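You operate a simulated robot arm through the tools that you are given. There is no shell and no other tool. Be economical: measure what you need, move in short steps, check, and stop when the job is done.

You run a simulated robot arm. Do the job below in one go: nothing can be reset, and whatever is moved stays where it is left.

JOB
Sow the blue pot as the note says and firm the soil.
Fine: Slide the sower over it, one press a seed, slide it back to its end. Firm with the tamper last and put it back.

The check looks at the end state, three seconds after you hand in, the way a careful person would. Anything else that was tipped, shoved, dropped, spilled or broken makes it a failure.

ROBOT AND FRAMES
A 7-joint arm with a two-finger parallel gripper, fixed in place. Base frame: the origin is at the foot of the arm, x ahead of it, y to its left, z up; the work surface is at about z = 750. Units: mm, rad, N and s.
With the tool pointing down near the work surface it reaches from about 300 to 680 mm from the base axis. Its first joint turns from -1.152 to 1.152 rad. Payload 1.57 kg.
The tool frame sits at the grasp point between the pads (the TCP): z along the fingers, y along the line on which they close. The tips reach 30 mm beyond it. Largest opening 110 mm; finger width 24, thickness 12; the body of the gripper, 48 by 112 mm, starts 78 mm behind the TCP.
Orientation is that of the tool frame in the base frame, as a unit quaternion [w, x, y, z]. With the fingers straight down and closing along the base's y, the tool's x points along the base's -x, its y along +y and its z along -z.

CONTROLS
- The arm moves only by the tool send_rows. Its argument "moves" is a list of rows, each an object (a shift or turn left out is 0, a gripper value left out holds the last) with "gripper": the opening, from 0 (shut) to 1 (fully open); "slide": the shift along the tool's x, y, z in units of 100 mm (1.0 is 100 mm), a list of three; "turn": the turn, a rotation vector about the tool's x, y, z in units of 60 degrees (1.0 is 60 degrees), a list of three. In form: [{"gripper": gripper, "slide": [tx, ty, tz], "turn": [ax, ay, az]}, ...]. A call has 1 to 12 rows; each row is the pose to reach, as a shift and turn from the pose commanded when the call began, along the tool's axes at that moment. A call with a number of a shift or a turn outside -1 to 1 is refused whole. Rows are played at 5 a second. More than 50 mm and 0.15 rad between two rows, or a gripper value outside its range, and nothing of the call is played. A pose out of reach is approached as far as the arm can. The call stops where the force on the tool passes 90 N (or 10 N more than at its start, if that is more) or the arm is blocked; 0.2 s more then pass. The fingers move at their own pace (about 108 mm/s each) and stop on an object; they squeeze with about 26 N. The grip force told is the motor's: it shows also when the fingers shut on nothing. Time passes only in rows, and 0.2 s behind the last, so rows that repeat a pose let the fingers close. It gives the time, the measured TCP pose, the force on the tool (base axes), the opening and the grip force at its end, in the units of the frame above (readings bear some noise).
- Cameras (640 x 400 px; columns grow to the right, rows downward): "scene" is fixed at [164.8, -402, 1398.6]; the picture's right is [0.76, -0.65, 0.00], its down [-0.47, -0.55, -0.69] and it looks along [0.45, 0.53, -0.72] (base axes); focal length 286 px, centre (320, 200). "wrist" rides on the gripper at [-36, 0, -80] in the tool frame; the picture's right is [0.00, -1.00, 0.00], its down [0.97, 0.00, -0.24] and it looks along [0.24, 0.00, 0.97] (tool axes); focal length 218 px, centre (320, 200). There is no depth. A picture from a camera that has moved, and an enlarged one, comes with that camera's place and axes in the base frame and with its lens. The place of the scene camera against the robot may be out by one fixed shift of up to 12 mm in any direction.
- capture(camera): a new picture of that camera. The clock stands still meanwhile.
- zoom(camera, box): a new picture of the part [left, top, right, bottom] of that camera's present view, enlarged. The clock stands still meanwhile.
- hand_in(): hands the job in; it is judged then, once.

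Work in short steps. Places have to be worked out from the pictures, the camera data and where the tool is seen: move nearer, look again, correct. Check each grasp and each placing, and mend what went wrong. You have 120 turns and 76 pictures in all, those below and enlarged ones among them. Open the gripper and draw the arm clear of the work before you hand the job in, unless the task says otherwise; then end with one line.

The tools are called after "Request:" by a JSON object that holds its "method" and its "body". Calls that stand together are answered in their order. send_rows: Moves the arm, as the interface text tells. Its arguments: {"type":"object","properties":{"moves":{"type":"array","items":{"type":"object","properties":{"gripper":{"type":"number"},"slide":{"type":"array","items":{"type":"number"}},"turn":{"type":"array","items":{"type":"number"}}}}}},"required":["moves"]} The other tools are called the same way: capture (camera) takes a picture; zoom (camera, box) takes an enlarged picture of a part of a camera's view; hand_in () hands the job in.

At the start:

```text
clock: 0.0
tool_pos: [428.4, 58.3, 1122.5]
tcp_rot: [0.0, -0.001, 1.0, 0.0]
ft_force: [-0.1, -0.3, 0.5]
gripper_width: 109.8
finger_force: 0.0
```

scene: 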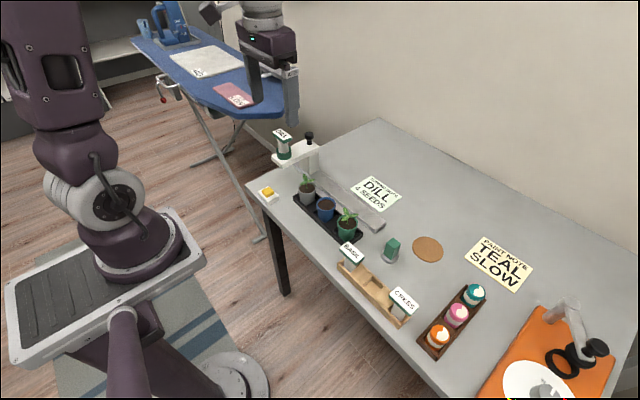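
wrist: 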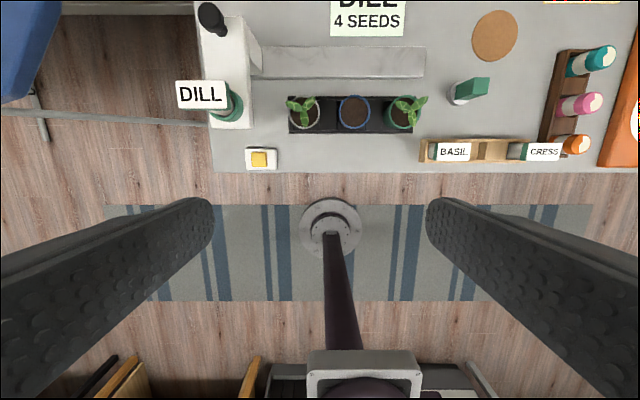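

I start by enlarging the area with the note, the sower and the pots to read them.

Request:
{"method": "zoom", "body": {"camera": "scene", "box": [240, 110, 440, 235]}}

Request:
{"method": "zoom", "body": {"camera": "wrist", "box": [160, 0, 480, 200]}}

Request:
{"method": "zoom", "body": {"camera": "scene", "box": [320, 210, 520, 335]}}

```text
3.20 times, centred on (340, 172) of scene
camera zoom: at [164.8, -402.0, 1398.6], right [0.76, -0.65, 0.0], down [-0.47, -0.55, -0.69], along [0.45, 0.53, -0.72], focal length 915 px, centre (256, 288)
```

zoom: 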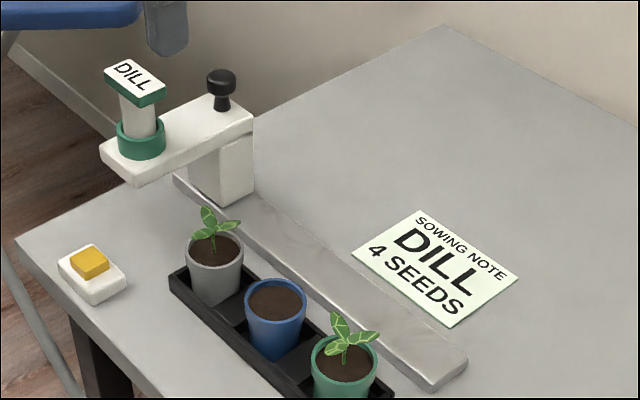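

```text
2.00 times, centred on (320, 100) of wrist
camera zoom: at [465.3, 58.5, 1202.3], right [0.0, -1.0, 0.0], down [-0.97, 0.0, 0.24], along [-0.24, 0.0, -0.97], focal length 436 px, centre (320, 400)
```

zoom: 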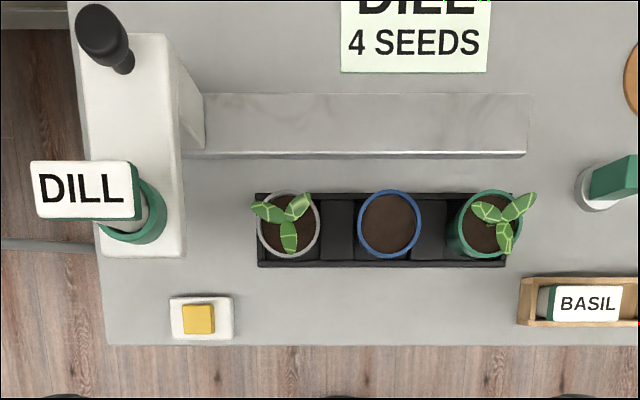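

```text
3.20 times, centred on (420, 272) of scene
camera zoom: at [164.8, -402.0, 1398.6], right [0.76, -0.65, 0.0], down [-0.47, -0.55, -0.69], along [0.45, 0.53, -0.72], focal length 915 px, centre (0, -32)
```

zoom: 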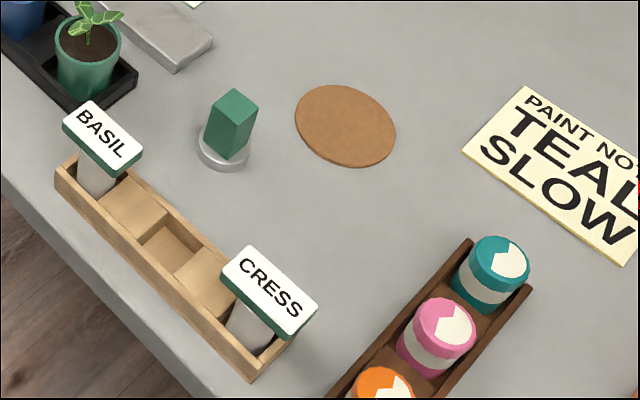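

The note says DILL, 4 seeds, and the sower at the rail's left end already carries DILL. I move the wrist camera over it to work out where the knob and cap are.

Request:
{"method": "send_rows", "body": {"moves": [{"slide": [-0.3, 0.3, 0]}, {"slide": [-0.6, 0.6, 0]}, {"slide": [-0.9, 0.9, 0]}, {"slide": [-0.9, 0.9, 0]}]}}

Request:
{"method": "capture", "body": {"camera": "wrist"}}

```text
clock: 1.0
tool_pos: [517.2, 148.9, 1122.1]
tcp_rot: [-0.001, 0.0, 1.0, 0.0]
ft_force: [-0.3, 0.4, -0.7]
gripper_width: 110.2
finger_force: 0.0
```

```text
70 pictures are left
camera wrist: at [554.4, 149.8, 1202.6], right [0.0, -1.0, 0.0], down [-0.97, 0.0, 0.24], along [-0.24, 0.0, -0.97], focal length 218 px, centre (320, 200)
```

wrist: 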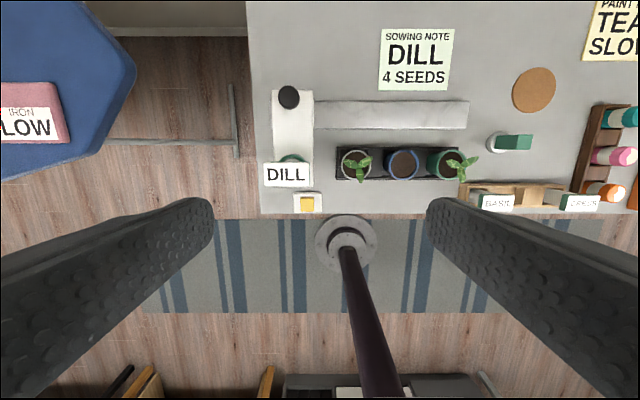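

Request:
{"method": "zoom", "body": {"camera": "wrist", "box": [240, 70, 480, 220]}}

```text
2.67 times, centred on (360, 145) of wrist
camera zoom: at [554.4, 149.8, 1202.6], right [0.0, -1.0, 0.0], down [-0.97, 0.0, 0.24], along [-0.24, 0.0, -0.97], focal length 582 px, centre (213, 347)
```

zoom: 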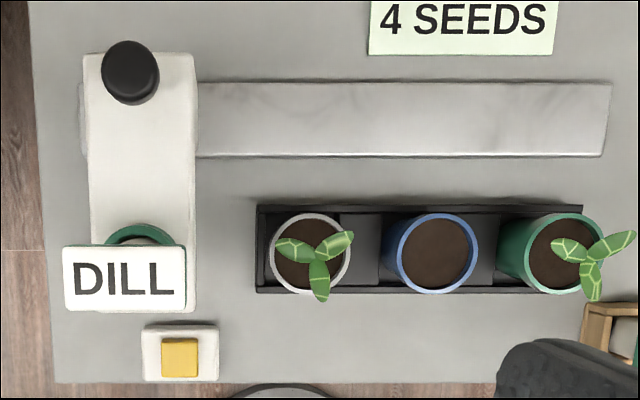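

Stereo from the two views gives the sower arm at y≈161–220 with its top at z≈855, the knob at (615, 191, 895), the cap at (521, 190, 937) and the blue pot at (521, 0). I'll come down above the arm, between knob and cap, with the fingers open to straddle it, and look before gripping.

Request:
{"method": "send_rows", "body": {"moves": [{"gripper": 1, "slide": [-0.27, 0.21, 0.2]}, {"slide": [-0.54, 0.42, 0.5]}, {"slide": [-0.54, 0.42, 0.95]}, {"slide": [-0.54, 0.42, 1.0]}, {"slide": [-0.54, 0.42, 1.0]}]}}

Request:
{"method": "capture", "body": {"camera": "wrist"}}

Request:
{"method": "zoom", "body": {"camera": "scene", "box": [220, 80, 380, 180]}}

```text
clock: 2.2
tool_pos: [573.0, 189.9, 1020.8]
tcp_rot: [0.001, 0.0, 1.0, 0.0]
ft_force: [-0.1, 0.3, -0.2]
gripper_width: 110.1
finger_force: 0.1
```

```text
68 pictures are left
camera wrist: at [610.1, 190.7, 1101.0], right [0.0, -1.0, 0.0], down [-0.97, 0.0, 0.24], along [-0.24, 0.0, -0.97], focal length 218 px, centre (320, 200)
```

wrist: 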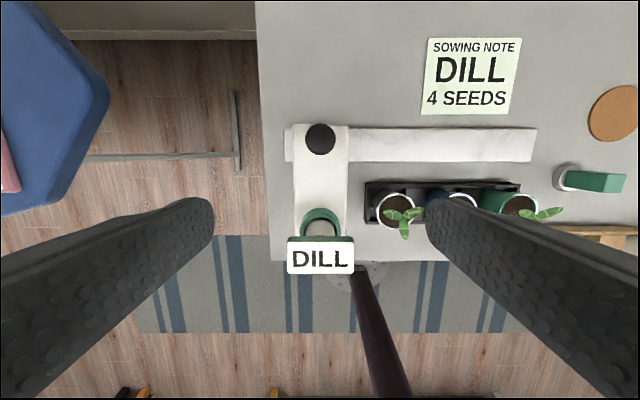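

```text
4.00 times, centred on (300, 130) of scene
camera zoom: at [164.8, -402.0, 1398.6], right [0.76, -0.65, 0.0], down [-0.47, -0.55, -0.69], along [0.45, 0.53, -0.72], focal length 1144 px, centre (400, 480)
```

zoom: 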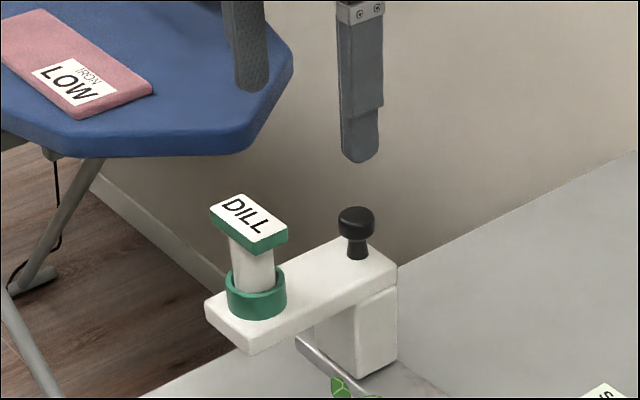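

The knob and arm are centred on y≈190.7, so the fingers straddle the arm. I lower to TCP z≈868, still open.

Request:
{"method": "send_rows", "body": {"moves": [{"gripper": 1, "slide": [0, 0.005, 0.4]}, {"slide": [0, 0.005, 0.8]}, {"slide": [0, 0.005, 1.0]}]}}

Request:
{"method": "send_rows", "body": {"moves": [{"slide": [0, 0, 0.3]}, {"slide": [0, 0, 0.53]}, {"slide": [0, 0, 0.53]}]}}

Request:
{"method": "zoom", "body": {"camera": "scene", "box": [220, 80, 380, 180]}}

```text
clock: 3.0
tool_pos: [573.3, 189.3, 922.3]
tcp_rot: [0.0, 0.001, 1.0, 0.0]
ft_force: [0.8, -0.1, 0.5]
gripper_width: 110.1
finger_force: 0.1
```

```text
clock: 3.8
tool_pos: [573.2, 189.6, 870.9]
tcp_rot: [-0.001, 0.0, 1.0, 0.0]
ft_force: [0.2, -0.9, -0.4]
gripper_width: 110.1
finger_force: 0.1
```

```text
4.00 times, centred on (300, 130) of scene
camera zoom: at [164.8, -402.0, 1398.6], right [0.76, -0.65, 0.0], down [-0.47, -0.55, -0.69], along [0.45, 0.53, -0.72], focal length 1144 px, centre (400, 480)
```

zoom: 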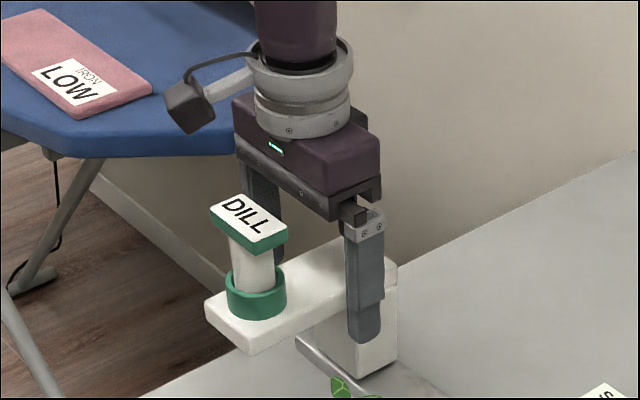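

The fingers straddle the arm with nothing touched. Now I close on it.

Request:
{"method": "send_rows", "body": {"moves": [{"gripper": 0.6}, {"gripper": 0.35}, {"gripper": 0.35}, {"gripper": 0.35}]}}

Request:
{"method": "zoom", "body": {"camera": "scene", "box": [220, 80, 380, 180]}}

```text
clock: 4.8
tool_pos: [572.4, 189.6, 870.2]
tcp_rot: [0.001, -0.001, 1.0, -0.001]
ft_force: [-0.7, -8.0, -2.2]
gripper_width: 59.6
finger_force: 45.1
```

```text
4.00 times, centred on (300, 130) of scene
camera zoom: at [164.8, -402.2, 1398.5], right [0.76, -0.65, 0.0], down [-0.47, -0.55, -0.69], along [0.45, 0.53, -0.72], focal length 1144 px, centre (400, 480)
```

zoom: 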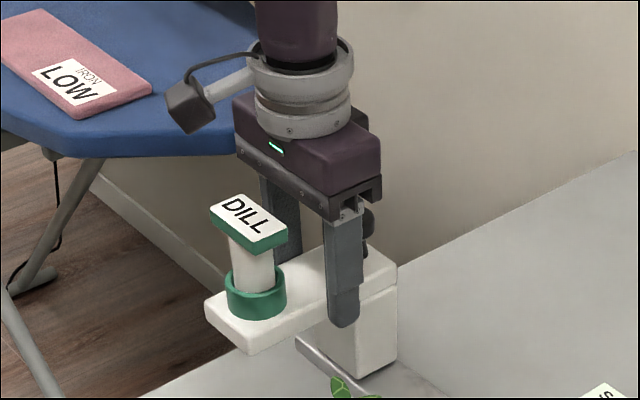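

The arm is held (59.6 mm wide). I slide it 40 mm toward −y as a test.

Request:
{"method": "send_rows", "body": {"moves": [{"slide": [0, -0.1, 0]}, {"slide": [0, -0.2, 0]}, {"slide": [0, -0.3, 0]}, {"slide": [0, -0.4, 0]}, {"slide": [0, -0.4, 0]}]}}

Request:
{"method": "capture", "body": {"camera": "scene"}}

```text
clock: 6.0
tool_pos: [573.3, 149.5, 869.6]
tcp_rot: [0.0, 0.0, 1.0, 0.0]
ft_force: [3.3, 0.8, 17.8]
gripper_width: 59.7
finger_force: 45.5
```

```text
64 pictures are left
```

scene: 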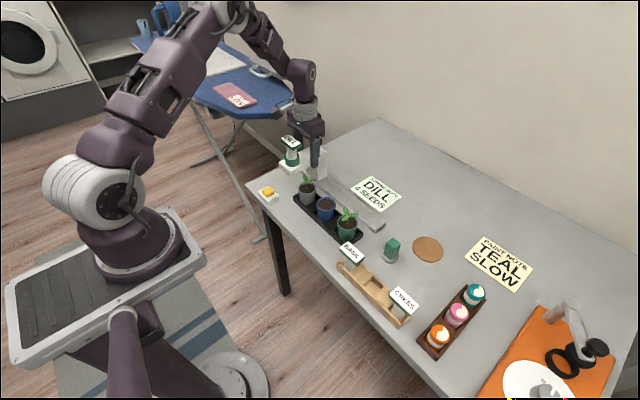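

It slides. I go on to just ahead of the grey pot's plant and check the clearance.

Request:
{"method": "send_rows", "body": {"moves": [{"slide": [0, -0.1, 0]}, {"slide": [0, -0.15, 0]}, {"slide": [0, -0.15, 0]}]}}

Request:
{"method": "zoom", "body": {"camera": "scene", "box": [240, 110, 400, 210]}}

Request:
{"method": "zoom", "body": {"camera": "wrist", "box": [200, 80, 520, 280]}}

```text
clock: 6.8
tool_pos: [572.9, 135.0, 870.0]
tcp_rot: [0.001, 0.0, 1.0, 0.0]
ft_force: [7.9, 0.1, 23.7]
gripper_width: 59.5
finger_force: 44.8
```

```text
4.00 times, centred on (320, 160) of scene
camera zoom: at [164.6, -402.1, 1398.6], right [0.76, -0.65, 0.0], down [-0.47, -0.55, -0.69], along [0.45, 0.53, -0.72], focal length 1144 px, centre (320, 360)
```

zoom: 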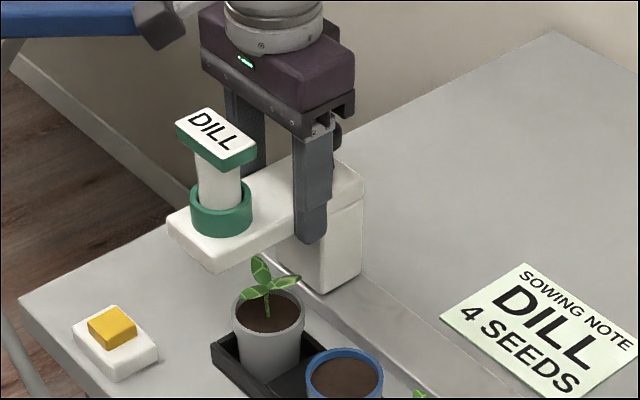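

```text
2.00 times, centred on (360, 180) of wrist
camera zoom: at [609.4, 135.3, 950.2], right [0.0, -1.0, 0.0], down [-0.97, 0.0, 0.24], along [-0.24, 0.0, -0.97], focal length 436 px, centre (240, 240)
```

zoom: 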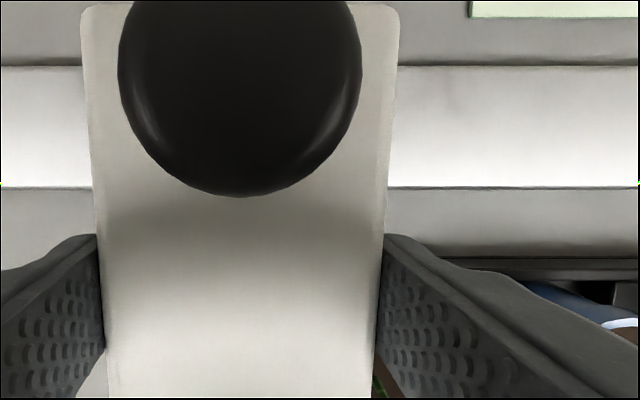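

The plant hasn't moved, but the vertical force has crept up to 24 N. I ease the tool up 2 mm to relieve it and read again.

Request:
{"method": "send_rows", "body": {"moves": [{"slide": [0, 0, -0.02]}, {"slide": [0, 0, -0.02]}]}}

Request:
{"method": "zoom", "body": {"camera": "scene", "box": [270, 140, 334, 180]}}

```text
clock: 7.4
tool_pos: [572.8, 136.0, 870.6]
tcp_rot: [-0.001, 0.001, 1.0, -0.001]
ft_force: [12.8, 1.2, -15.0]
gripper_width: 59.5
finger_force: 45.3
```

```text
10.00 times, centred on (302, 160) of scene
camera zoom: at [165.3, -402.0, 1398.5], right [0.76, -0.65, 0.0], down [-0.47, -0.55, -0.69], along [0.45, 0.53, -0.72], focal length 2859 px, centre (500, 600)
```

zoom: 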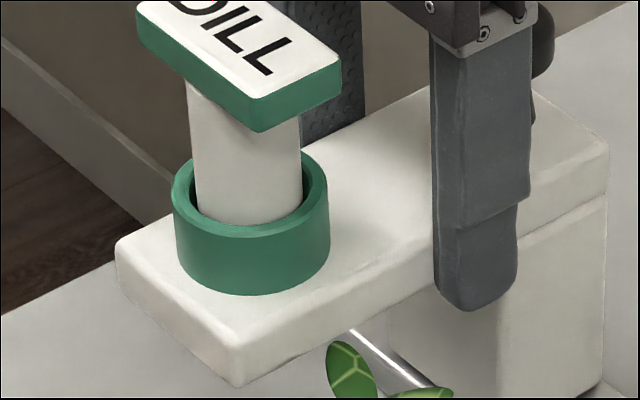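

The rail is stiff, about 20 N per mm, so I trim the height back slightly. Then I creep forward 20 mm over the plant, watching the force and the leaves.

Request:
{"method": "send_rows", "body": {"moves": [{"slide": [-0.005, 0, 0.008]}, {"slide": [-0.005, -0.05, 0.008]}, {"slide": [-0.005, -0.1, 0.008]}, {"slide": [-0.005, -0.15, 0.008]}, {"slide": [-0.005, -0.2, 0.008]}]}}

Request:
{"method": "zoom", "body": {"camera": "scene", "box": [262, 140, 342, 190]}}

```text
clock: 8.6
tool_pos: [572.8, 115.9, 870.1]
tcp_rot: [0.0, 0.0, 1.0, 0.0]
ft_force: [10.1, 1.0, 4.4]
gripper_width: 59.8
finger_force: 45.1
```

```text
8.00 times, centred on (302, 165) of scene
camera zoom: at [165.0, -402.0, 1398.6], right [0.76, -0.65, 0.0], down [-0.47, -0.55, -0.69], along [0.45, 0.53, -0.72], focal length 2287 px, centre (464, 480)
```

zoom: 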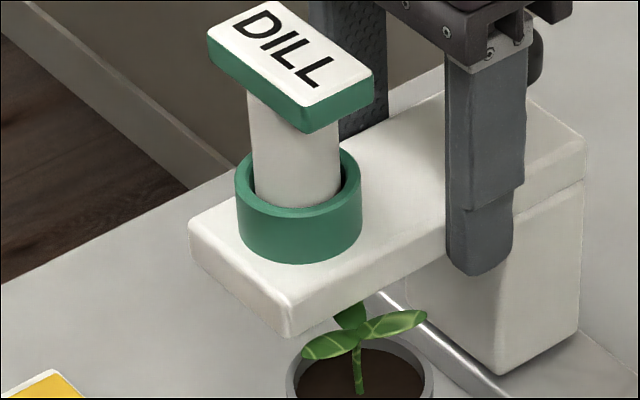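

No contact with the leaves: the y force is about 1 N. I carry on toward the blue pot.

Request:
{"method": "send_rows", "body": {"moves": [{"slide": [-0.005, -0.12, 0.002]}, {"slide": [-0.005, -0.24, 0.002]}, {"slide": [-0.005, -0.36, 0.002]}, {"slide": [-0.005, -0.48, 0.002]}, {"slide": [-0.005, -0.6, 0.002]}, {"slide": [-0.005, -0.6, 0.002]}]}}

Request:
{"method": "zoom", "body": {"camera": "scene", "box": [262, 140, 374, 210]}}

```text
clock: 10.0
tool_pos: [573.0, 54.4, 869.8]
tcp_rot: [-0.001, 0.0, 1.0, 0.001]
ft_force: [-7.1, 0.6, 13.2]
gripper_width: 59.8
finger_force: 45.1
```

```text
5.71 times, centred on (318, 175) of scene
camera zoom: at [164.4, -402.0, 1398.6], right [0.76, -0.65, 0.0], down [-0.47, -0.55, -0.69], along [0.45, 0.53, -0.72], focal length 1634 px, centre (331, 343)
```

zoom: 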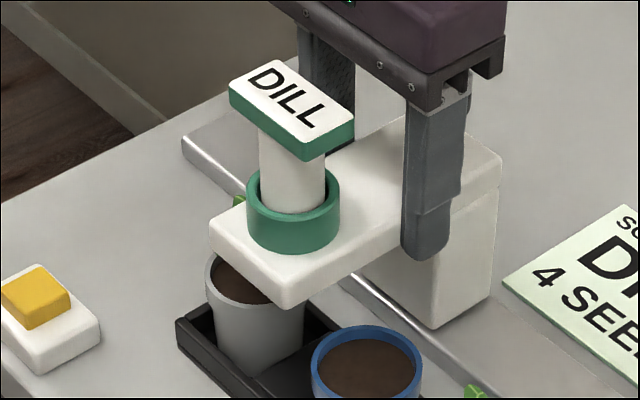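

The pots stand undisturbed. Now the last 53 mm, to y≈1.

Request:
{"method": "send_rows", "body": {"moves": [{"slide": [0.003, -0.13, -0.005]}, {"slide": [0.003, -0.26, -0.005]}, {"slide": [0.003, -0.4, -0.005]}, {"slide": [0.003, -0.535, -0.005]}, {"slide": [0.003, -0.535, -0.005]}]}}

Request:
{"method": "zoom", "body": {"camera": "scene", "box": [270, 140, 382, 250]}}

```text
clock: 11.2
tool_pos: [572.8, -0.3, 869.7]
tcp_rot: [-0.002, 0.001, 1.0, 0.0]
ft_force: [-4.6, -2.1, -27.7]
gripper_width: 59.8
finger_force: 44.6
```

```text
3.64 times, centred on (326, 195) of scene
camera zoom: at [165.1, -402.1, 1398.5], right [0.76, -0.65, 0.0], down [-0.47, -0.55, -0.69], along [0.45, 0.53, -0.72], focal length 1040 px, centre (298, 218)
```

zoom: 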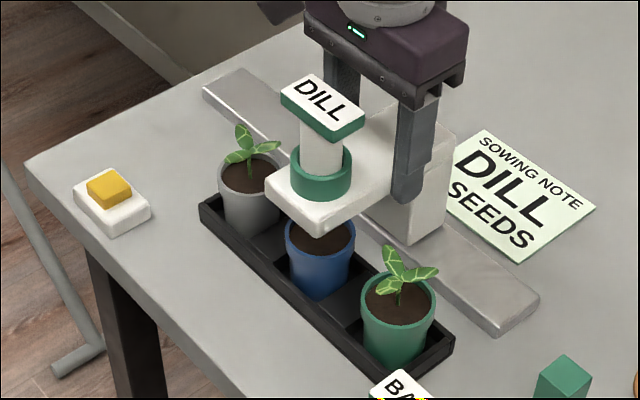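

The sower is over the blue pot. I open the fingers, rise and check the alignment from above.

Request:
{"method": "send_rows", "body": {"moves": [{"gripper": 0.75}, {"gripper": 1}, {"gripper": 1}, {"gripper": 1, "slide": [0, 0, -0.4]}, {"slide": [0, 0, -0.8]}, {"slide": [0, 0, -1.0]}, {"slide": [0, 0, -1.0]}]}}

Request:
{"method": "send_rows", "body": {"moves": [{"slide": [0, 0, -0.4]}, {"slide": [0, 0, -0.8]}, {"slide": [0, 0, -1.0]}, {"slide": [0, 0, -1.0]}]}}

Request:
{"method": "capture", "body": {"camera": "wrist"}}

```text
clock: 12.8
tool_pos: [573.0, 3.4, 973.0]
tcp_rot: [0.0, 0.0, 1.0, 0.0]
ft_force: [-0.2, 0.4, -0.2]
gripper_width: 110.2
finger_force: 0.1
```

```text
clock: 13.8
tool_pos: [574.2, 2.6, 1070.1]
tcp_rot: [0.0, 0.0, 1.0, -0.001]
ft_force: [0.7, -1.1, 0.7]
gripper_width: 110.0
finger_force: 0.0
```

```text
57 pictures are left
camera wrist: at [610.4, 2.5, 1151.1], right [0.0, -1.0, 0.0], down [-0.97, 0.0, 0.24], along [-0.24, 0.0, -0.97], focal length 218 px, centre (320, 200)
```

wrist: 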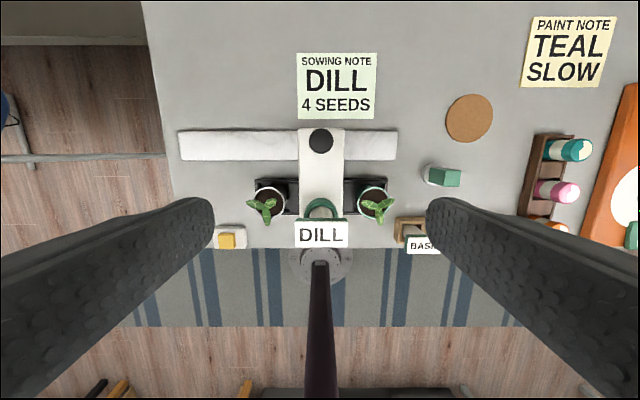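

Request:
{"method": "zoom", "body": {"camera": "wrist", "box": [240, 120, 400, 250]}}

```text
3.08 times, centred on (320, 185) of wrist
camera zoom: at [610.4, 2.5, 1151.1], right [0.0, -1.0, 0.0], down [-0.97, 0.0, 0.24], along [-0.24, 0.0, -0.97], focal length 672 px, centre (320, 246)
```

zoom: 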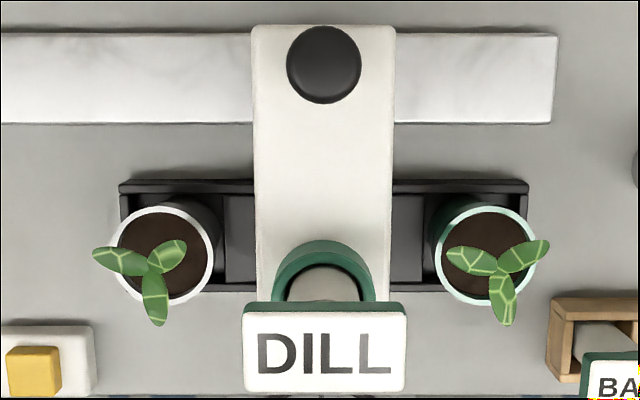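

The arm, cartridge and knob are centred within about 1–2 mm of the midpoint between the outer pots, which is the blue pot. Next I close the fingers and hover above the knob at (615.5, 1).

Request:
{"method": "send_rows", "body": {"moves": [{"gripper": 0, "slide": [-0.2, -0.01, 0]}, {"slide": [-0.41, -0.015, 0.2]}, {"slide": [-0.41, -0.015, 0.6]}, {"slide": [-0.41, -0.015, 1.0]}, {"slide": [-0.41, -0.015, 1.0]}]}}

Request:
{"method": "send_rows", "body": {"moves": [{"slide": [0, 0, 0.2]}, {"slide": [0, 0, 0.36]}, {"slide": [0, 0, 0.36]}]}}

Request:
{"method": "zoom", "body": {"camera": "scene", "box": [290, 100, 402, 200]}}

Request:
{"method": "capture", "body": {"camera": "wrist"}}

```text
clock: 15.0
tool_pos: [613.4, 0.6, 969.3]
tcp_rot: [0.0, 0.001, 1.0, 0.001]
ft_force: [0.6, -0.2, -0.1]
gripper_width: 0.2
finger_force: 20.9
```

```text
clock: 15.8
tool_pos: [614.6, 0.1, 934.7]
tcp_rot: [-0.001, 0.0, 1.0, 0.0]
ft_force: [0.1, -0.3, 0.8]
gripper_width: 0.0
finger_force: 21.2
```

```text
4.00 times, centred on (346, 150) of scene
camera zoom: at [164.8, -402.0, 1398.6], right [0.76, -0.65, 0.0], down [-0.47, -0.55, -0.69], along [0.45, 0.53, -0.72], focal length 1144 px, centre (216, 400)
```

zoom: 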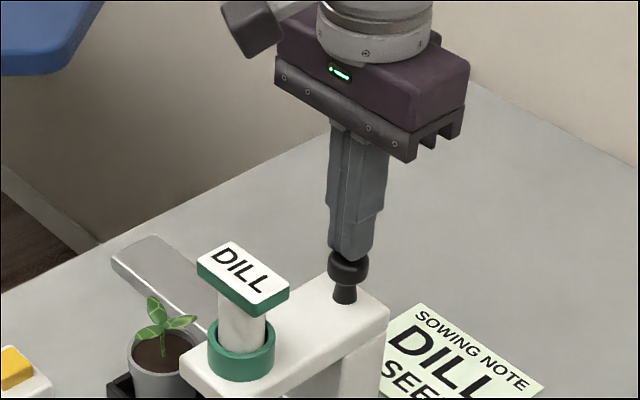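

```text
54 pictures are left
camera wrist: at [650.8, 0.6, 1015.3], right [0.0, -1.0, 0.0], down [-0.97, 0.0, 0.24], along [-0.24, 0.0, -0.97], focal length 218 px, centre (320, 200)
```

wrist: 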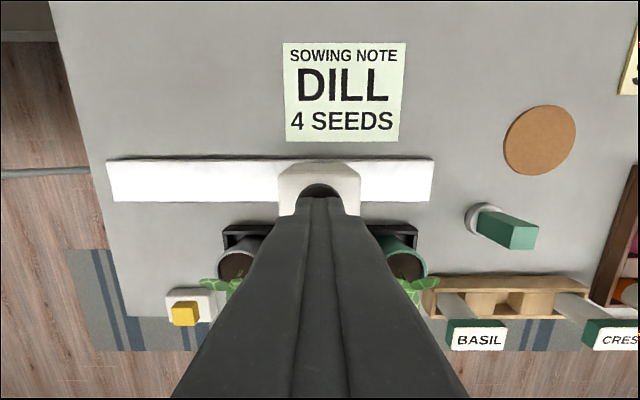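

The tips are above the knob with about a 9 mm gap. I lower in 2 mm rows, 14 mm in all, to find contact and the knob's stiffness.

Request:
{"method": "send_rows", "body": {"moves": [{"slide": [0, 0, 0.03]}, {"slide": [0, 0, 0.06]}, {"slide": [0, 0, 0.08]}, {"slide": [0, 0, 0.1]}, {"slide": [0, 0, 0.11]}]}}

Request:
{"method": "zoom", "body": {"camera": "scene", "box": [334, 140, 398, 180]}}

```text
clock: 16.9
tool_pos: [616.3, -2.1, 931.4]
tcp_rot: [0.003, 0.0, 1.0, -0.001]
ft_force: [-12.5, 0.4, 20.3]
gripper_width: 0.3
finger_force: 21.4
stopped in row 5: the force on the tool passed its limit (the readings are from after the stop); the commanded pose is now the measured one
```

```text
10.00 times, centred on (366, 160) of scene
camera zoom: at [164.1, -402.0, 1398.7], right [0.76, -0.65, 0.0], down [-0.47, -0.55, -0.69], along [0.45, 0.53, -0.72], focal length 2859 px, centre (-140, 600)
```

zoom: 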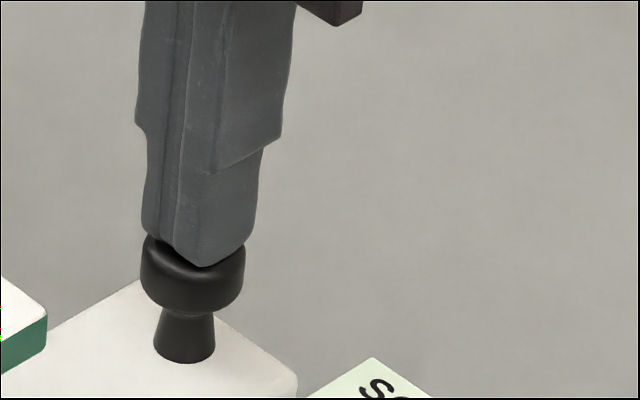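

The knob doesn't give, so it is a rigid handle and the seed press should be the cartridge's cap. I lift off and look at the sower again.

Request:
{"method": "send_rows", "body": {"moves": [{"slide": [0, 0, -0.3]}, {"slide": [0, 0, -0.8]}, {"slide": [0.3, 0.03, -1.0]}, {"slide": [0.6, 0.03, -1.0]}, {"slide": [0.95, 0.03, -1.0]}, {"slide": [0.95, 0.03, -1.0]}]}}

Request:
{"method": "zoom", "body": {"camera": "scene", "box": [270, 140, 382, 210]}}

Request:
{"method": "zoom", "body": {"camera": "wrist", "box": [160, 100, 480, 300]}}

```text
clock: 18.3
tool_pos: [519.5, 3.0, 1029.7]
tcp_rot: [0.004, 0.0, 1.0, -0.001]
ft_force: [-0.4, -1.8, -0.5]
gripper_width: 0.0
finger_force: 21.6
```

```text
5.71 times, centred on (326, 175) of scene
camera zoom: at [164.8, -402.0, 1398.6], right [0.76, -0.65, 0.0], down [-0.47, -0.55, -0.69], along [0.45, 0.53, -0.72], focal length 1634 px, centre (286, 343)
```

zoom: 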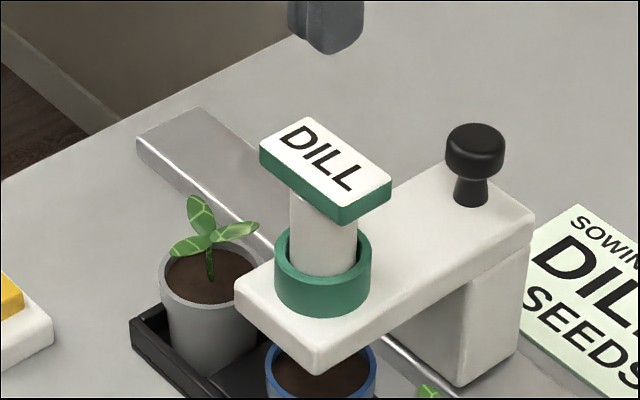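

```text
2.00 times, centred on (320, 200) of wrist
camera zoom: at [555.8, 2.0, 1110.1], right [0.0, -1.0, 0.0], down [-0.97, 0.0, 0.23], along [-0.23, 0.0, -0.97], focal length 436 px, centre (320, 200)
```

zoom: 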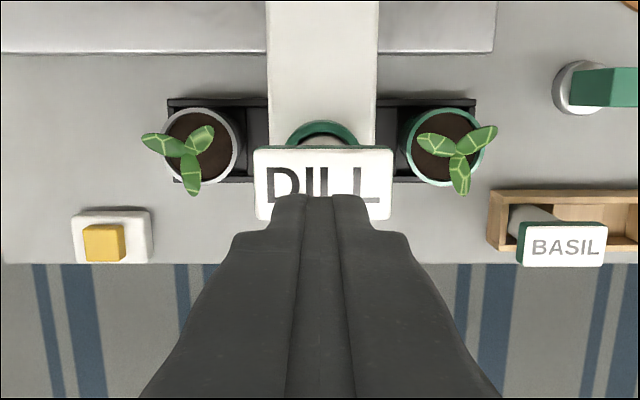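

The cap centre is at about (522, 1, 938). I lower to just above it, then creep down looking for travel.

Request:
{"method": "send_rows", "body": {"moves": [{"slide": [-0.025, -0.02, 0.2]}, {"slide": [-0.025, -0.02, 0.4]}, {"slide": [-0.025, -0.02, 0.52]}, {"slide": [-0.025, -0.02, 0.52]}]}}

Request:
{"method": "send_rows", "body": {"moves": [{"slide": [0, 0, 0.02]}, {"slide": [0, 0, 0.03]}, {"slide": [0, 0, 0.04]}, {"slide": [0, 0, 0.05]}, {"slide": [0, 0, 0.05]}]}}

Request:
{"method": "zoom", "body": {"camera": "scene", "box": [290, 130, 370, 190]}}

```text
clock: 19.3
tool_pos: [522.1, -0.4, 978.0]
tcp_rot: [0.003, 0.001, 1.0, -0.001]
ft_force: [0.3, 0.5, 0.1]
gripper_width: 0.0
finger_force: 21.1
```

```text
clock: 20.5
tool_pos: [522.0, 0.2, 973.0]
tcp_rot: [0.002, 0.0, 1.0, 0.0]
ft_force: [0.3, -0.6, 0.4]
gripper_width: 0.1
finger_force: 21.3
```

```text
6.67 times, centred on (330, 160) of scene
camera zoom: at [164.8, -402.0, 1398.6], right [0.76, -0.65, 0.0], down [-0.47, -0.55, -0.69], along [0.45, 0.53, -0.72], focal length 1906 px, centre (253, 467)
```

zoom: 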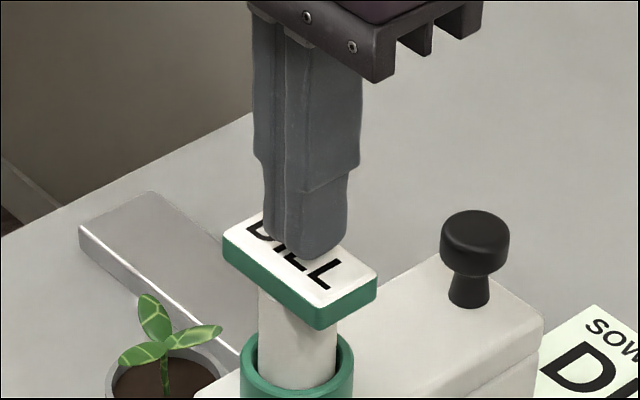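

Still no contact with the tips at about 943. I creep down 4 mm more.

Request:
{"method": "send_rows", "body": {"moves": [{"slide": [0, 0, 0.01]}, {"slide": [0, 0, 0.02]}, {"slide": [0, 0, 0.03]}, {"slide": [0, 0, 0.04]}, {"slide": [0, 0, 0.04]}]}}

```text
clock: 21.7
tool_pos: [522.3, 0.6, 969.7]
tcp_rot: [0.006, 0.0, 1.0, -0.001]
ft_force: [-1.8, -1.5, 49.9]
gripper_width: 0.0
finger_force: 21.3
```

Contact, with 50 N at z≈969.7. I check whether the cap gave at all.

Request:
{"method": "zoom", "body": {"camera": "scene", "box": [290, 130, 370, 190]}}

```text
6.67 times, centred on (330, 160) of scene
camera zoom: at [163.9, -402.1, 1398.7], right [0.76, -0.65, 0.0], down [-0.47, -0.55, -0.69], along [0.45, 0.53, -0.72], focal length 1906 px, centre (253, 467)
```

zoom: 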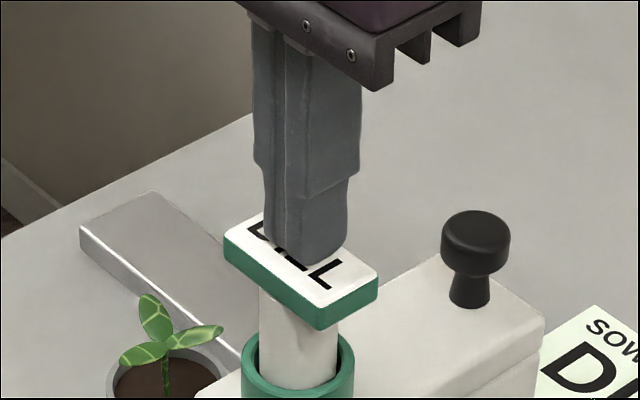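

The cap holds firm at 50 N without moving. I lift off and look into the blue pot and at the cartridge, in case the knob press did release a seed.

Request:
{"method": "send_rows", "body": {"moves": [{"slide": [0, 0, -0.2]}, {"slide": [0, 0, -0.5]}, {"slide": [0, 0, -0.5]}]}}

Request:
{"method": "zoom", "body": {"camera": "scene", "box": [306, 185, 346, 225]}}

Request:
{"method": "zoom", "body": {"camera": "scene", "box": [250, 180, 290, 210]}}

```text
clock: 22.5
tool_pos: [523.0, 1.4, 1017.2]
tcp_rot: [0.003, 0.0, 1.0, -0.001]
ft_force: [-0.2, -0.2, 0.9]
gripper_width: 0.0
finger_force: 21.6
```

```text
10.00 times, centred on (326, 205) of scene
camera zoom: at [164.8, -402.0, 1398.6], right [0.76, -0.65, 0.0], down [-0.47, -0.55, -0.69], along [0.45, 0.53, -0.72], focal length 2859 px, centre (260, 150)
```

zoom: 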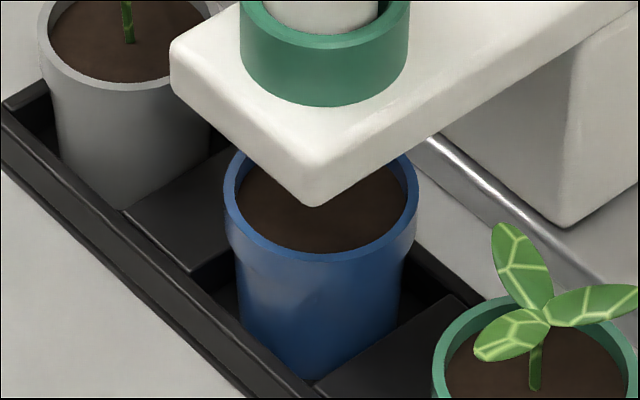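

```text
13.33 times, centred on (270, 195) of scene
camera zoom: at [164.8, -402.0, 1398.6], right [0.76, -0.65, 0.0], down [-0.47, -0.55, -0.69], along [0.45, 0.53, -0.72], focal length 3812 px, centre (987, 267)
```

zoom: 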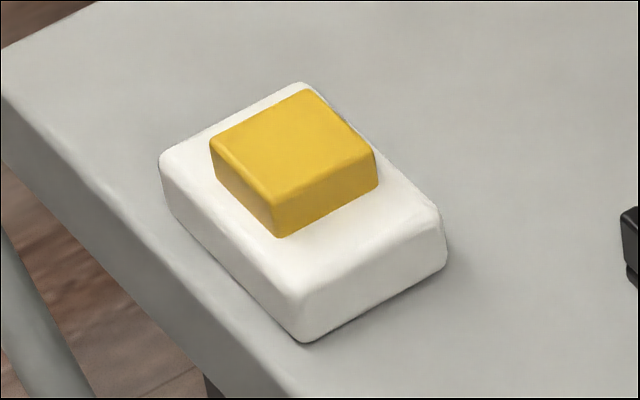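

No seed is visible, though the pot's centre is hidden by the arm. The yellow piece looks like a push button at about (441, 176, 778). Before touching it I tilt the wrist camera to look under the sower arm and get a baseline of the soil.

Request:
{"method": "send_rows", "body": {"moves": [{"gripper": 1, "slide": [0.15, 0, -0.1], "turn": [0, -0.12, 0]}, {"slide": [0.3, 0, -0.1], "turn": [0, -0.24, 0]}, {"slide": [0.45, 0, -0.1], "turn": [0, -0.36, 0]}, {"slide": [0.6, 0, -0.1], "turn": [0, -0.48, 0]}, {"slide": [0.75, 0, -0.1], "turn": [0, -0.6, 0]}, {"slide": [0.9, 0, -0.1], "turn": [0, -0.72, 0]}, {"slide": [1, 0, -0.1], "turn": [0, -0.82, 0]}, {"slide": [1, 0, -0.1], "turn": [0, -0.89, 0]}, {"slide": [1, 0, -0.1], "turn": [0, -0.89, 0]}]}}

Request:
{"method": "capture", "body": {"camera": "wrist"}}

```text
clock: 24.5
tool_pos: [448.7, 5.3, 1013.6]
tcp_rot: [0.313, -0.007, 0.95, 0.009]
ft_force: [0.0, -0.4, -0.1]
gripper_width: 110.2
finger_force: 0.1
out of reach, approached as far as the arm can: row 5, 6, 7, 8, 9
```

```text
46 pictures are left
camera wrist: at [430.9, 4.8, 1100.4], right [0.02, -1.0, -0.01], down [-0.92, -0.01, -0.38], along [0.38, 0.02, -0.92], focal length 218 px, centre (320, 200)
```

wrist: 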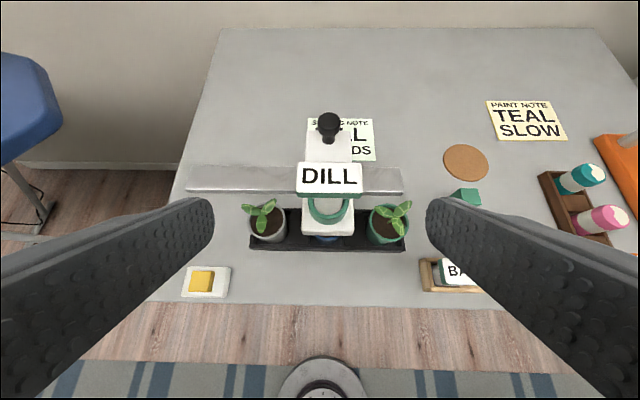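

Reach limits the tilt. The soil will show in the upper part of the picture if I lower and draw back with less tilt, so I reduce the tilt first.

Request:
{"method": "send_rows", "body": {"moves": [{"turn": [0, 0.12, 0]}, {"turn": [0, 0.24, 0]}, {"turn": [0, 0.36, 0]}, {"turn": [0, 0.36, 0]}]}}

```text
clock: 25.5
tool_pos: [447.5, 6.6, 1013.7]
tcp_rot: [0.129, -0.01, 0.992, 0.008]
ft_force: [0.1, 0.4, 0.2]
gripper_width: 109.9
finger_force: 0.0
```

Tilt is now about 15°. I move back and down toward camera position (347, 0, 988), adding a little tilt.

Request:
{"method": "send_rows", "body": {"moves": [{"slide": [0.3, -0.05, 0.2]}, {"slide": [0.6, -0.05, 0.4], "turn": [0, -0.06, 0]}, {"slide": [0.9, -0.05, 0.6], "turn": [0, -0.12, 0]}, {"slide": [1, -0.05, 0.83], "turn": [0, -0.12, 0]}, {"slide": [1, -0.05, 0.83], "turn": [0, -0.12, 0]}]}}

Request:
{"method": "capture", "body": {"camera": "wrist"}}

```text
clock: 26.7
tool_pos: [390.3, 3.1, 940.3]
tcp_rot: [0.178, -0.012, 0.984, 0.01]
ft_force: [0.3, 0.2, -0.1]
gripper_width: 110.0
finger_force: 0.0
out of reach, approached as far as the arm can: row 3, 4, 5
```

```text
45 pictures are left
camera wrist: at [396.8, 2.0, 1028.2], right [0.03, -1.0, -0.02], down [-0.99, -0.03, -0.11], along [0.11, 0.02, -0.99], focal length 218 px, centre (320, 200)
```

wrist: 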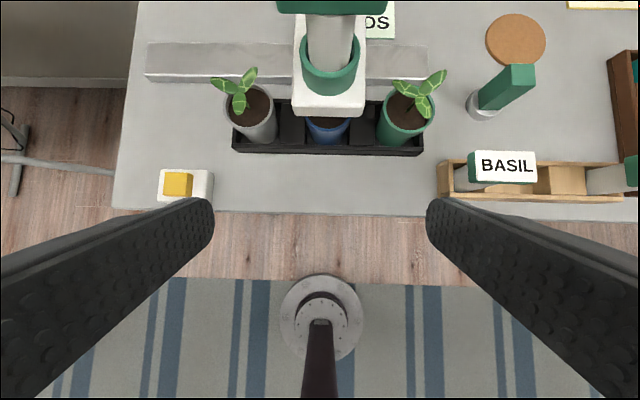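

Elevation is 62° and I need about 50°. I drop another 80 mm.

Request:
{"method": "send_rows", "body": {"moves": [{"slide": [0.05, 0, 0.25]}, {"slide": [0.1, 0, 0.5]}, {"slide": [0.15, 0, 0.75]}, {"slide": [0.15, 0, 0.75]}]}}

Request:
{"method": "zoom", "body": {"camera": "wrist", "box": [220, 0, 420, 125]}}

```text
clock: 27.7
tool_pos: [402.2, 3.5, 864.6]
tcp_rot: [0.191, -0.009, 0.982, 0.009]
ft_force: [0.0, 1.0, 0.1]
gripper_width: 110.1
finger_force: 0.0
```

```text
3.20 times, centred on (320, 62) of wrist
camera zoom: at [406.8, 2.6, 952.9], right [0.02, -1.0, -0.01], down [-0.99, -0.02, -0.14], along [0.14, 0.02, -0.99], focal length 698 px, centre (320, 640)
```

zoom: 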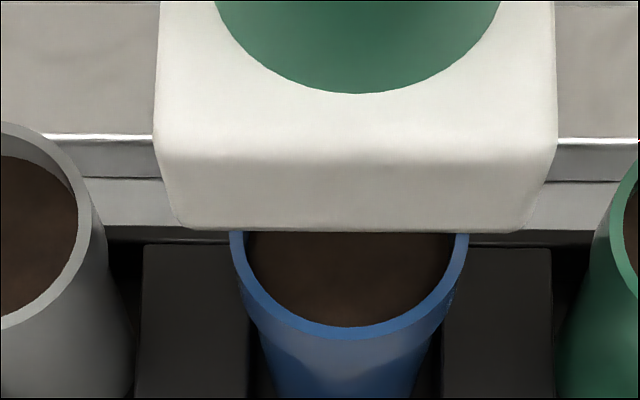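

I can see the centre of the soil and there are no seeds yet, so neither earlier press dispensed anything. The yellow button on the white box is the remaining press, so I rise, straighten the tool and close the fingers.

Request:
{"method": "send_rows", "body": {"moves": [{"slide": [0, 0, -0.3], "turn": [0, 0.12, 0]}, {"gripper": 0, "slide": [0, 0.2, -0.6], "turn": [0, 0.24, 0]}, {"slide": [0, 0.5, -0.9], "turn": [0, 0.365, 0]}, {"slide": [0, 0.8, -0.9], "turn": [0, 0.365, 0]}, {"slide": [0, 1.0, -0.9], "turn": [0, 0.365, 0]}, {"slide": [0, 1.0, -0.9], "turn": [0, 0.365, 0]}]}}

Request:
{"method": "capture", "body": {"camera": "wrist"}}

```text
clock: 29.1
tool_pos: [367.0, 102.5, 951.5]
tcp_rot: [0.002, -0.011, 1.0, 0.007]
ft_force: [0.0, 0.1, -0.2]
gripper_width: 0.2
finger_force: 20.9
```

```text
43 pictures are left
camera wrist: at [403.3, 102.2, 1031.0], right [0.02, -1.0, -0.01], down [-0.97, -0.02, 0.24], along [-0.24, 0.01, -0.97], focal length 218 px, centre (320, 200)
```

wrist: 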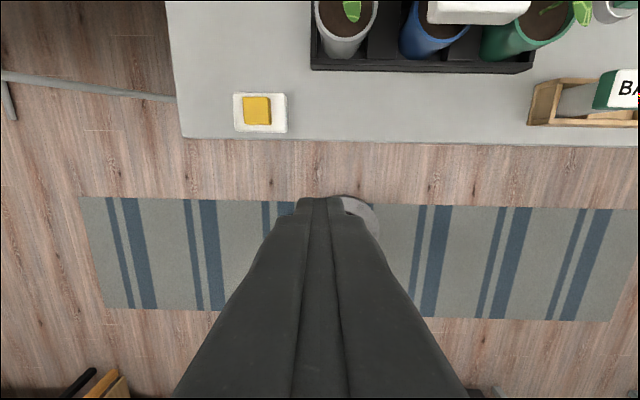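

The button is at (440, 176, 778). I move above it.

Request:
{"method": "send_rows", "body": {"moves": [{"gripper": 0, "slide": [-0.25, 0.25, 0.1]}, {"slide": [-0.5, 0.5, 0.35]}, {"slide": [-0.73, 0.735, 0.65]}, {"slide": [-0.73, 0.735, 1.0]}, {"slide": [-0.73, 0.735, 1.0]}]}}

Request:
{"method": "capture", "body": {"camera": "wrist"}}

```text
clock: 30.3
tool_pos: [438.4, 177.5, 852.2]
tcp_rot: [0.001, -0.011, 1.0, 0.007]
ft_force: [0.8, -0.1, -0.1]
gripper_width: 0.0
finger_force: 21.3
```

```text
42 pictures are left
camera wrist: at [475.2, 177.7, 931.5], right [0.02, -1.0, -0.01], down [-0.97, -0.02, 0.24], along [-0.24, 0.01, -0.97], focal length 218 px, centre (320, 200)
```

wrist: 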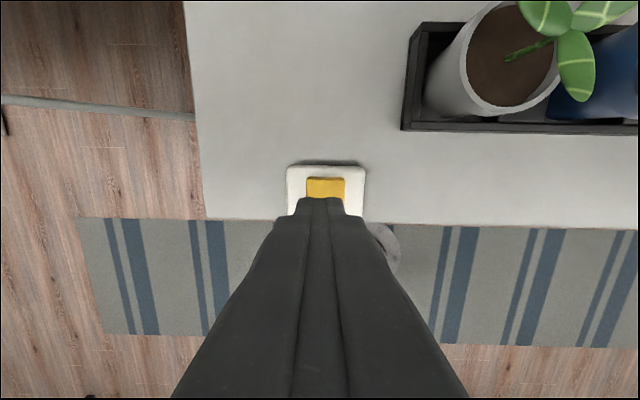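

Well centred. I go down to about 5 mm above the button, then creep.

Request:
{"method": "send_rows", "body": {"moves": [{"slide": [-0.02, -0.015, 0.2]}, {"slide": [-0.02, -0.015, 0.36]}, {"slide": [-0.02, -0.015, 0.36]}]}}

Request:
{"method": "send_rows", "body": {"moves": [{"slide": [0, 0, 0.02]}, {"slide": [0, 0, 0.04]}, {"slide": [0, 0, 0.06]}, {"slide": [0, 0, 0.06]}]}}

Request:
{"method": "zoom", "body": {"camera": "scene", "box": [245, 165, 305, 215]}}

```text
clock: 31.1
tool_pos: [441.0, 176.2, 816.0]
tcp_rot: [0.001, -0.01, 1.0, 0.006]
ft_force: [-1.2, -0.5, 0.2]
gripper_width: 0.1
finger_force: 21.3
```

```text
clock: 32.1
tool_pos: [442.4, 176.6, 810.0]
tcp_rot: [0.001, -0.011, 1.0, 0.008]
ft_force: [0.8, -0.2, 2.2]
gripper_width: 0.0
finger_force: 21.1
```

```text
8.00 times, centred on (275, 190) of scene
camera zoom: at [164.8, -402.0, 1398.6], right [0.76, -0.65, 0.0], down [-0.47, -0.55, -0.69], along [0.45, 0.53, -0.72], focal length 2287 px, centre (680, 280)
```

zoom: 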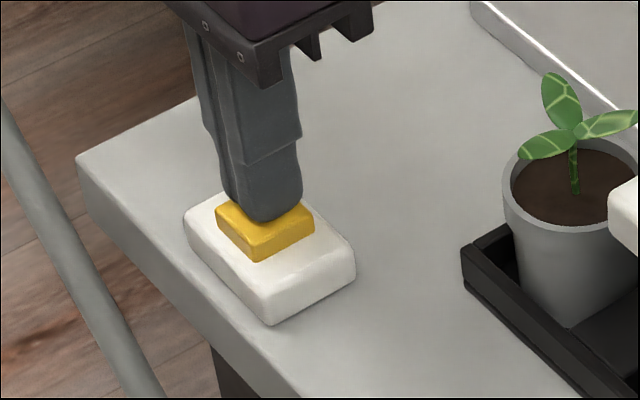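

First touch at z≈810 (2 N). I push 3 mm further and read the force.

Request:
{"method": "send_rows", "body": {"moves": [{"slide": [0, 0, 0.01]}, {"slide": [0, 0, 0.02]}, {"slide": [0, 0, 0.03]}]}}

Request:
{"method": "zoom", "body": {"camera": "scene", "box": [245, 165, 305, 215]}}

```text
clock: 32.9
tool_pos: [441.0, 176.9, 805.9]
tcp_rot: [0.001, -0.011, 1.0, 0.006]
ft_force: [-1.0, -2.8, 8.9]
gripper_width: 0.0
finger_force: 21.8
```

```text
8.00 times, centred on (275, 190) of scene
camera zoom: at [164.6, -402.1, 1398.6], right [0.76, -0.65, 0.0], down [-0.47, -0.55, -0.69], along [0.45, 0.53, -0.72], focal length 2287 px, centre (680, 280)
```

zoom: 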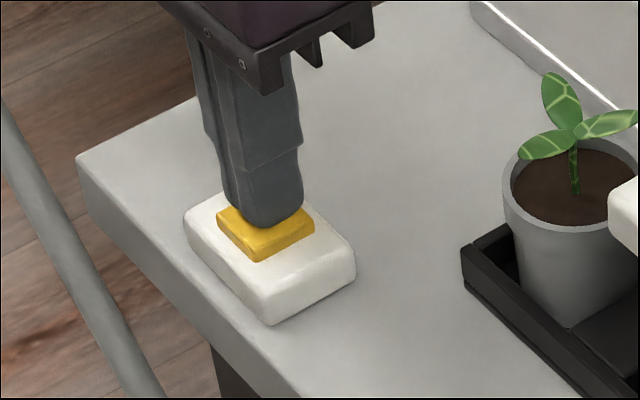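

The button gives like a spring, so it is the press. I push on until it bottoms out.

Request:
{"method": "send_rows", "body": {"moves": [{"slide": [0, 0, 0.01]}, {"slide": [0, 0, 0.02]}, {"slide": [0, 0, 0.03]}, {"slide": [0, 0, 0.03]}]}}

Request:
{"method": "zoom", "body": {"camera": "scene", "box": [245, 165, 305, 215]}}

Request:
{"method": "zoom", "body": {"camera": "scene", "box": [306, 185, 346, 225]}}

```text
clock: 33.9
tool_pos: [441.3, 176.7, 802.9]
tcp_rot: [0.002, -0.01, 1.0, 0.007]
ft_force: [1.9, -1.4, 21.3]
gripper_width: 0.3
finger_force: 20.8
```

```text
8.00 times, centred on (275, 190) of scene
camera zoom: at [164.5, -402.2, 1398.6], right [0.76, -0.65, 0.0], down [-0.47, -0.55, -0.69], along [0.45, 0.53, -0.72], focal length 2287 px, centre (680, 280)
```

zoom: 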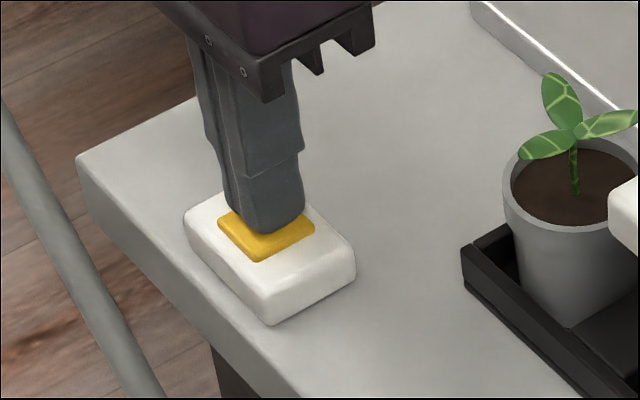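

```text
10.00 times, centred on (326, 205) of scene
camera zoom: at [164.5, -402.2, 1398.6], right [0.76, -0.65, 0.0], down [-0.47, -0.55, -0.69], along [0.45, 0.53, -0.72], focal length 2859 px, centre (260, 150)
```

zoom: 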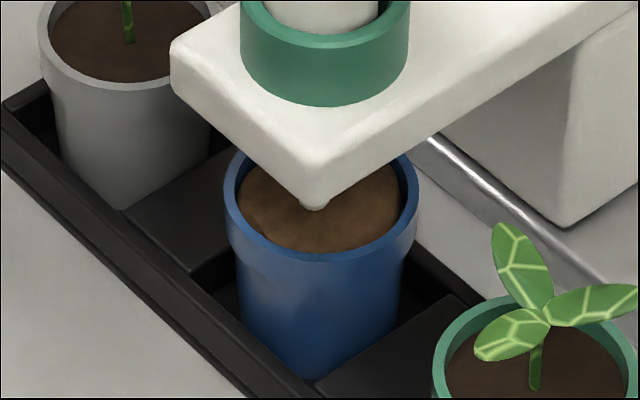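

The soil changed and a seed shows under the spout, so one press is done. I release fully.

Request:
{"method": "send_rows", "body": {"moves": [{"slide": [0, 0, -0.06]}, {"slide": [0, 0, -0.13]}, {"slide": [0, 0, -0.13]}, {"slide": [0, 0, -0.13]}]}}

Request:
{"method": "zoom", "body": {"camera": "scene", "box": [255, 165, 351, 225]}}

```text
clock: 34.9
tool_pos: [440.1, 176.4, 816.4]
tcp_rot: [0.002, -0.011, 1.0, 0.006]
ft_force: [-0.1, 0.7, 0.1]
gripper_width: 0.2
finger_force: 22.0
```

```text
6.67 times, centred on (303, 195) of scene
camera zoom: at [164.8, -402.0, 1398.6], right [0.76, -0.65, 0.0], down [-0.47, -0.55, -0.69], along [0.45, 0.53, -0.72], focal length 1906 px, centre (433, 233)
```

zoom: 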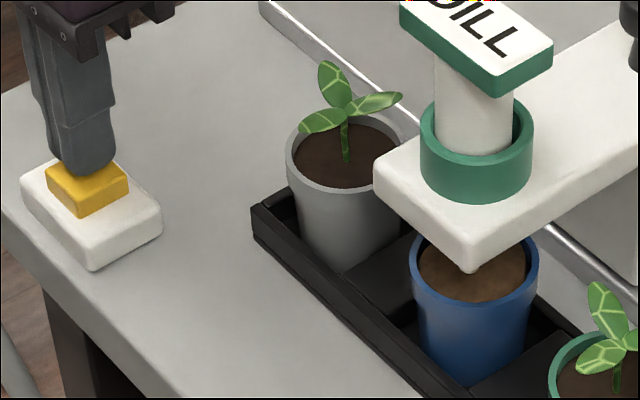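

The button is back up. Second press with the same stroke, then release.

Request:
{"method": "send_rows", "body": {"moves": [{"slide": [0, 0, 0.06]}, {"slide": [0, 0, 0.1]}, {"slide": [0, 0, 0.135]}, {"slide": [0, 0, 0.135]}, {"slide": [0, 0, 0.135]}, {"slide": [0, 0, 0.06]}, {"slide": [0, 0, 0]}, {"slide": [0, 0, 0]}, {"slide": [0, 0, 0]}]}}

Request:
{"method": "zoom", "body": {"camera": "scene", "box": [306, 185, 346, 225]}}

```text
clock: 36.9
tool_pos: [442.8, 175.8, 817.0]
tcp_rot: [0.001, -0.011, 1.0, 0.007]
ft_force: [0.8, -0.9, -0.7]
gripper_width: 0.0
finger_force: 21.0
```

```text
10.00 times, centred on (326, 205) of scene
camera zoom: at [164.8, -402.0, 1398.6], right [0.76, -0.65, 0.0], down [-0.47, -0.55, -0.69], along [0.45, 0.53, -0.72], focal length 2859 px, centre (260, 150)
```

zoom: 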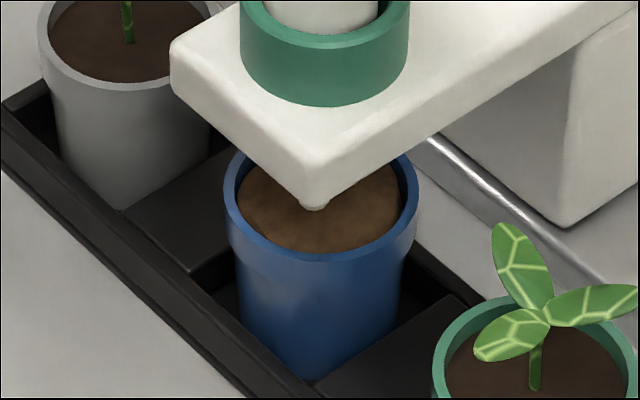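

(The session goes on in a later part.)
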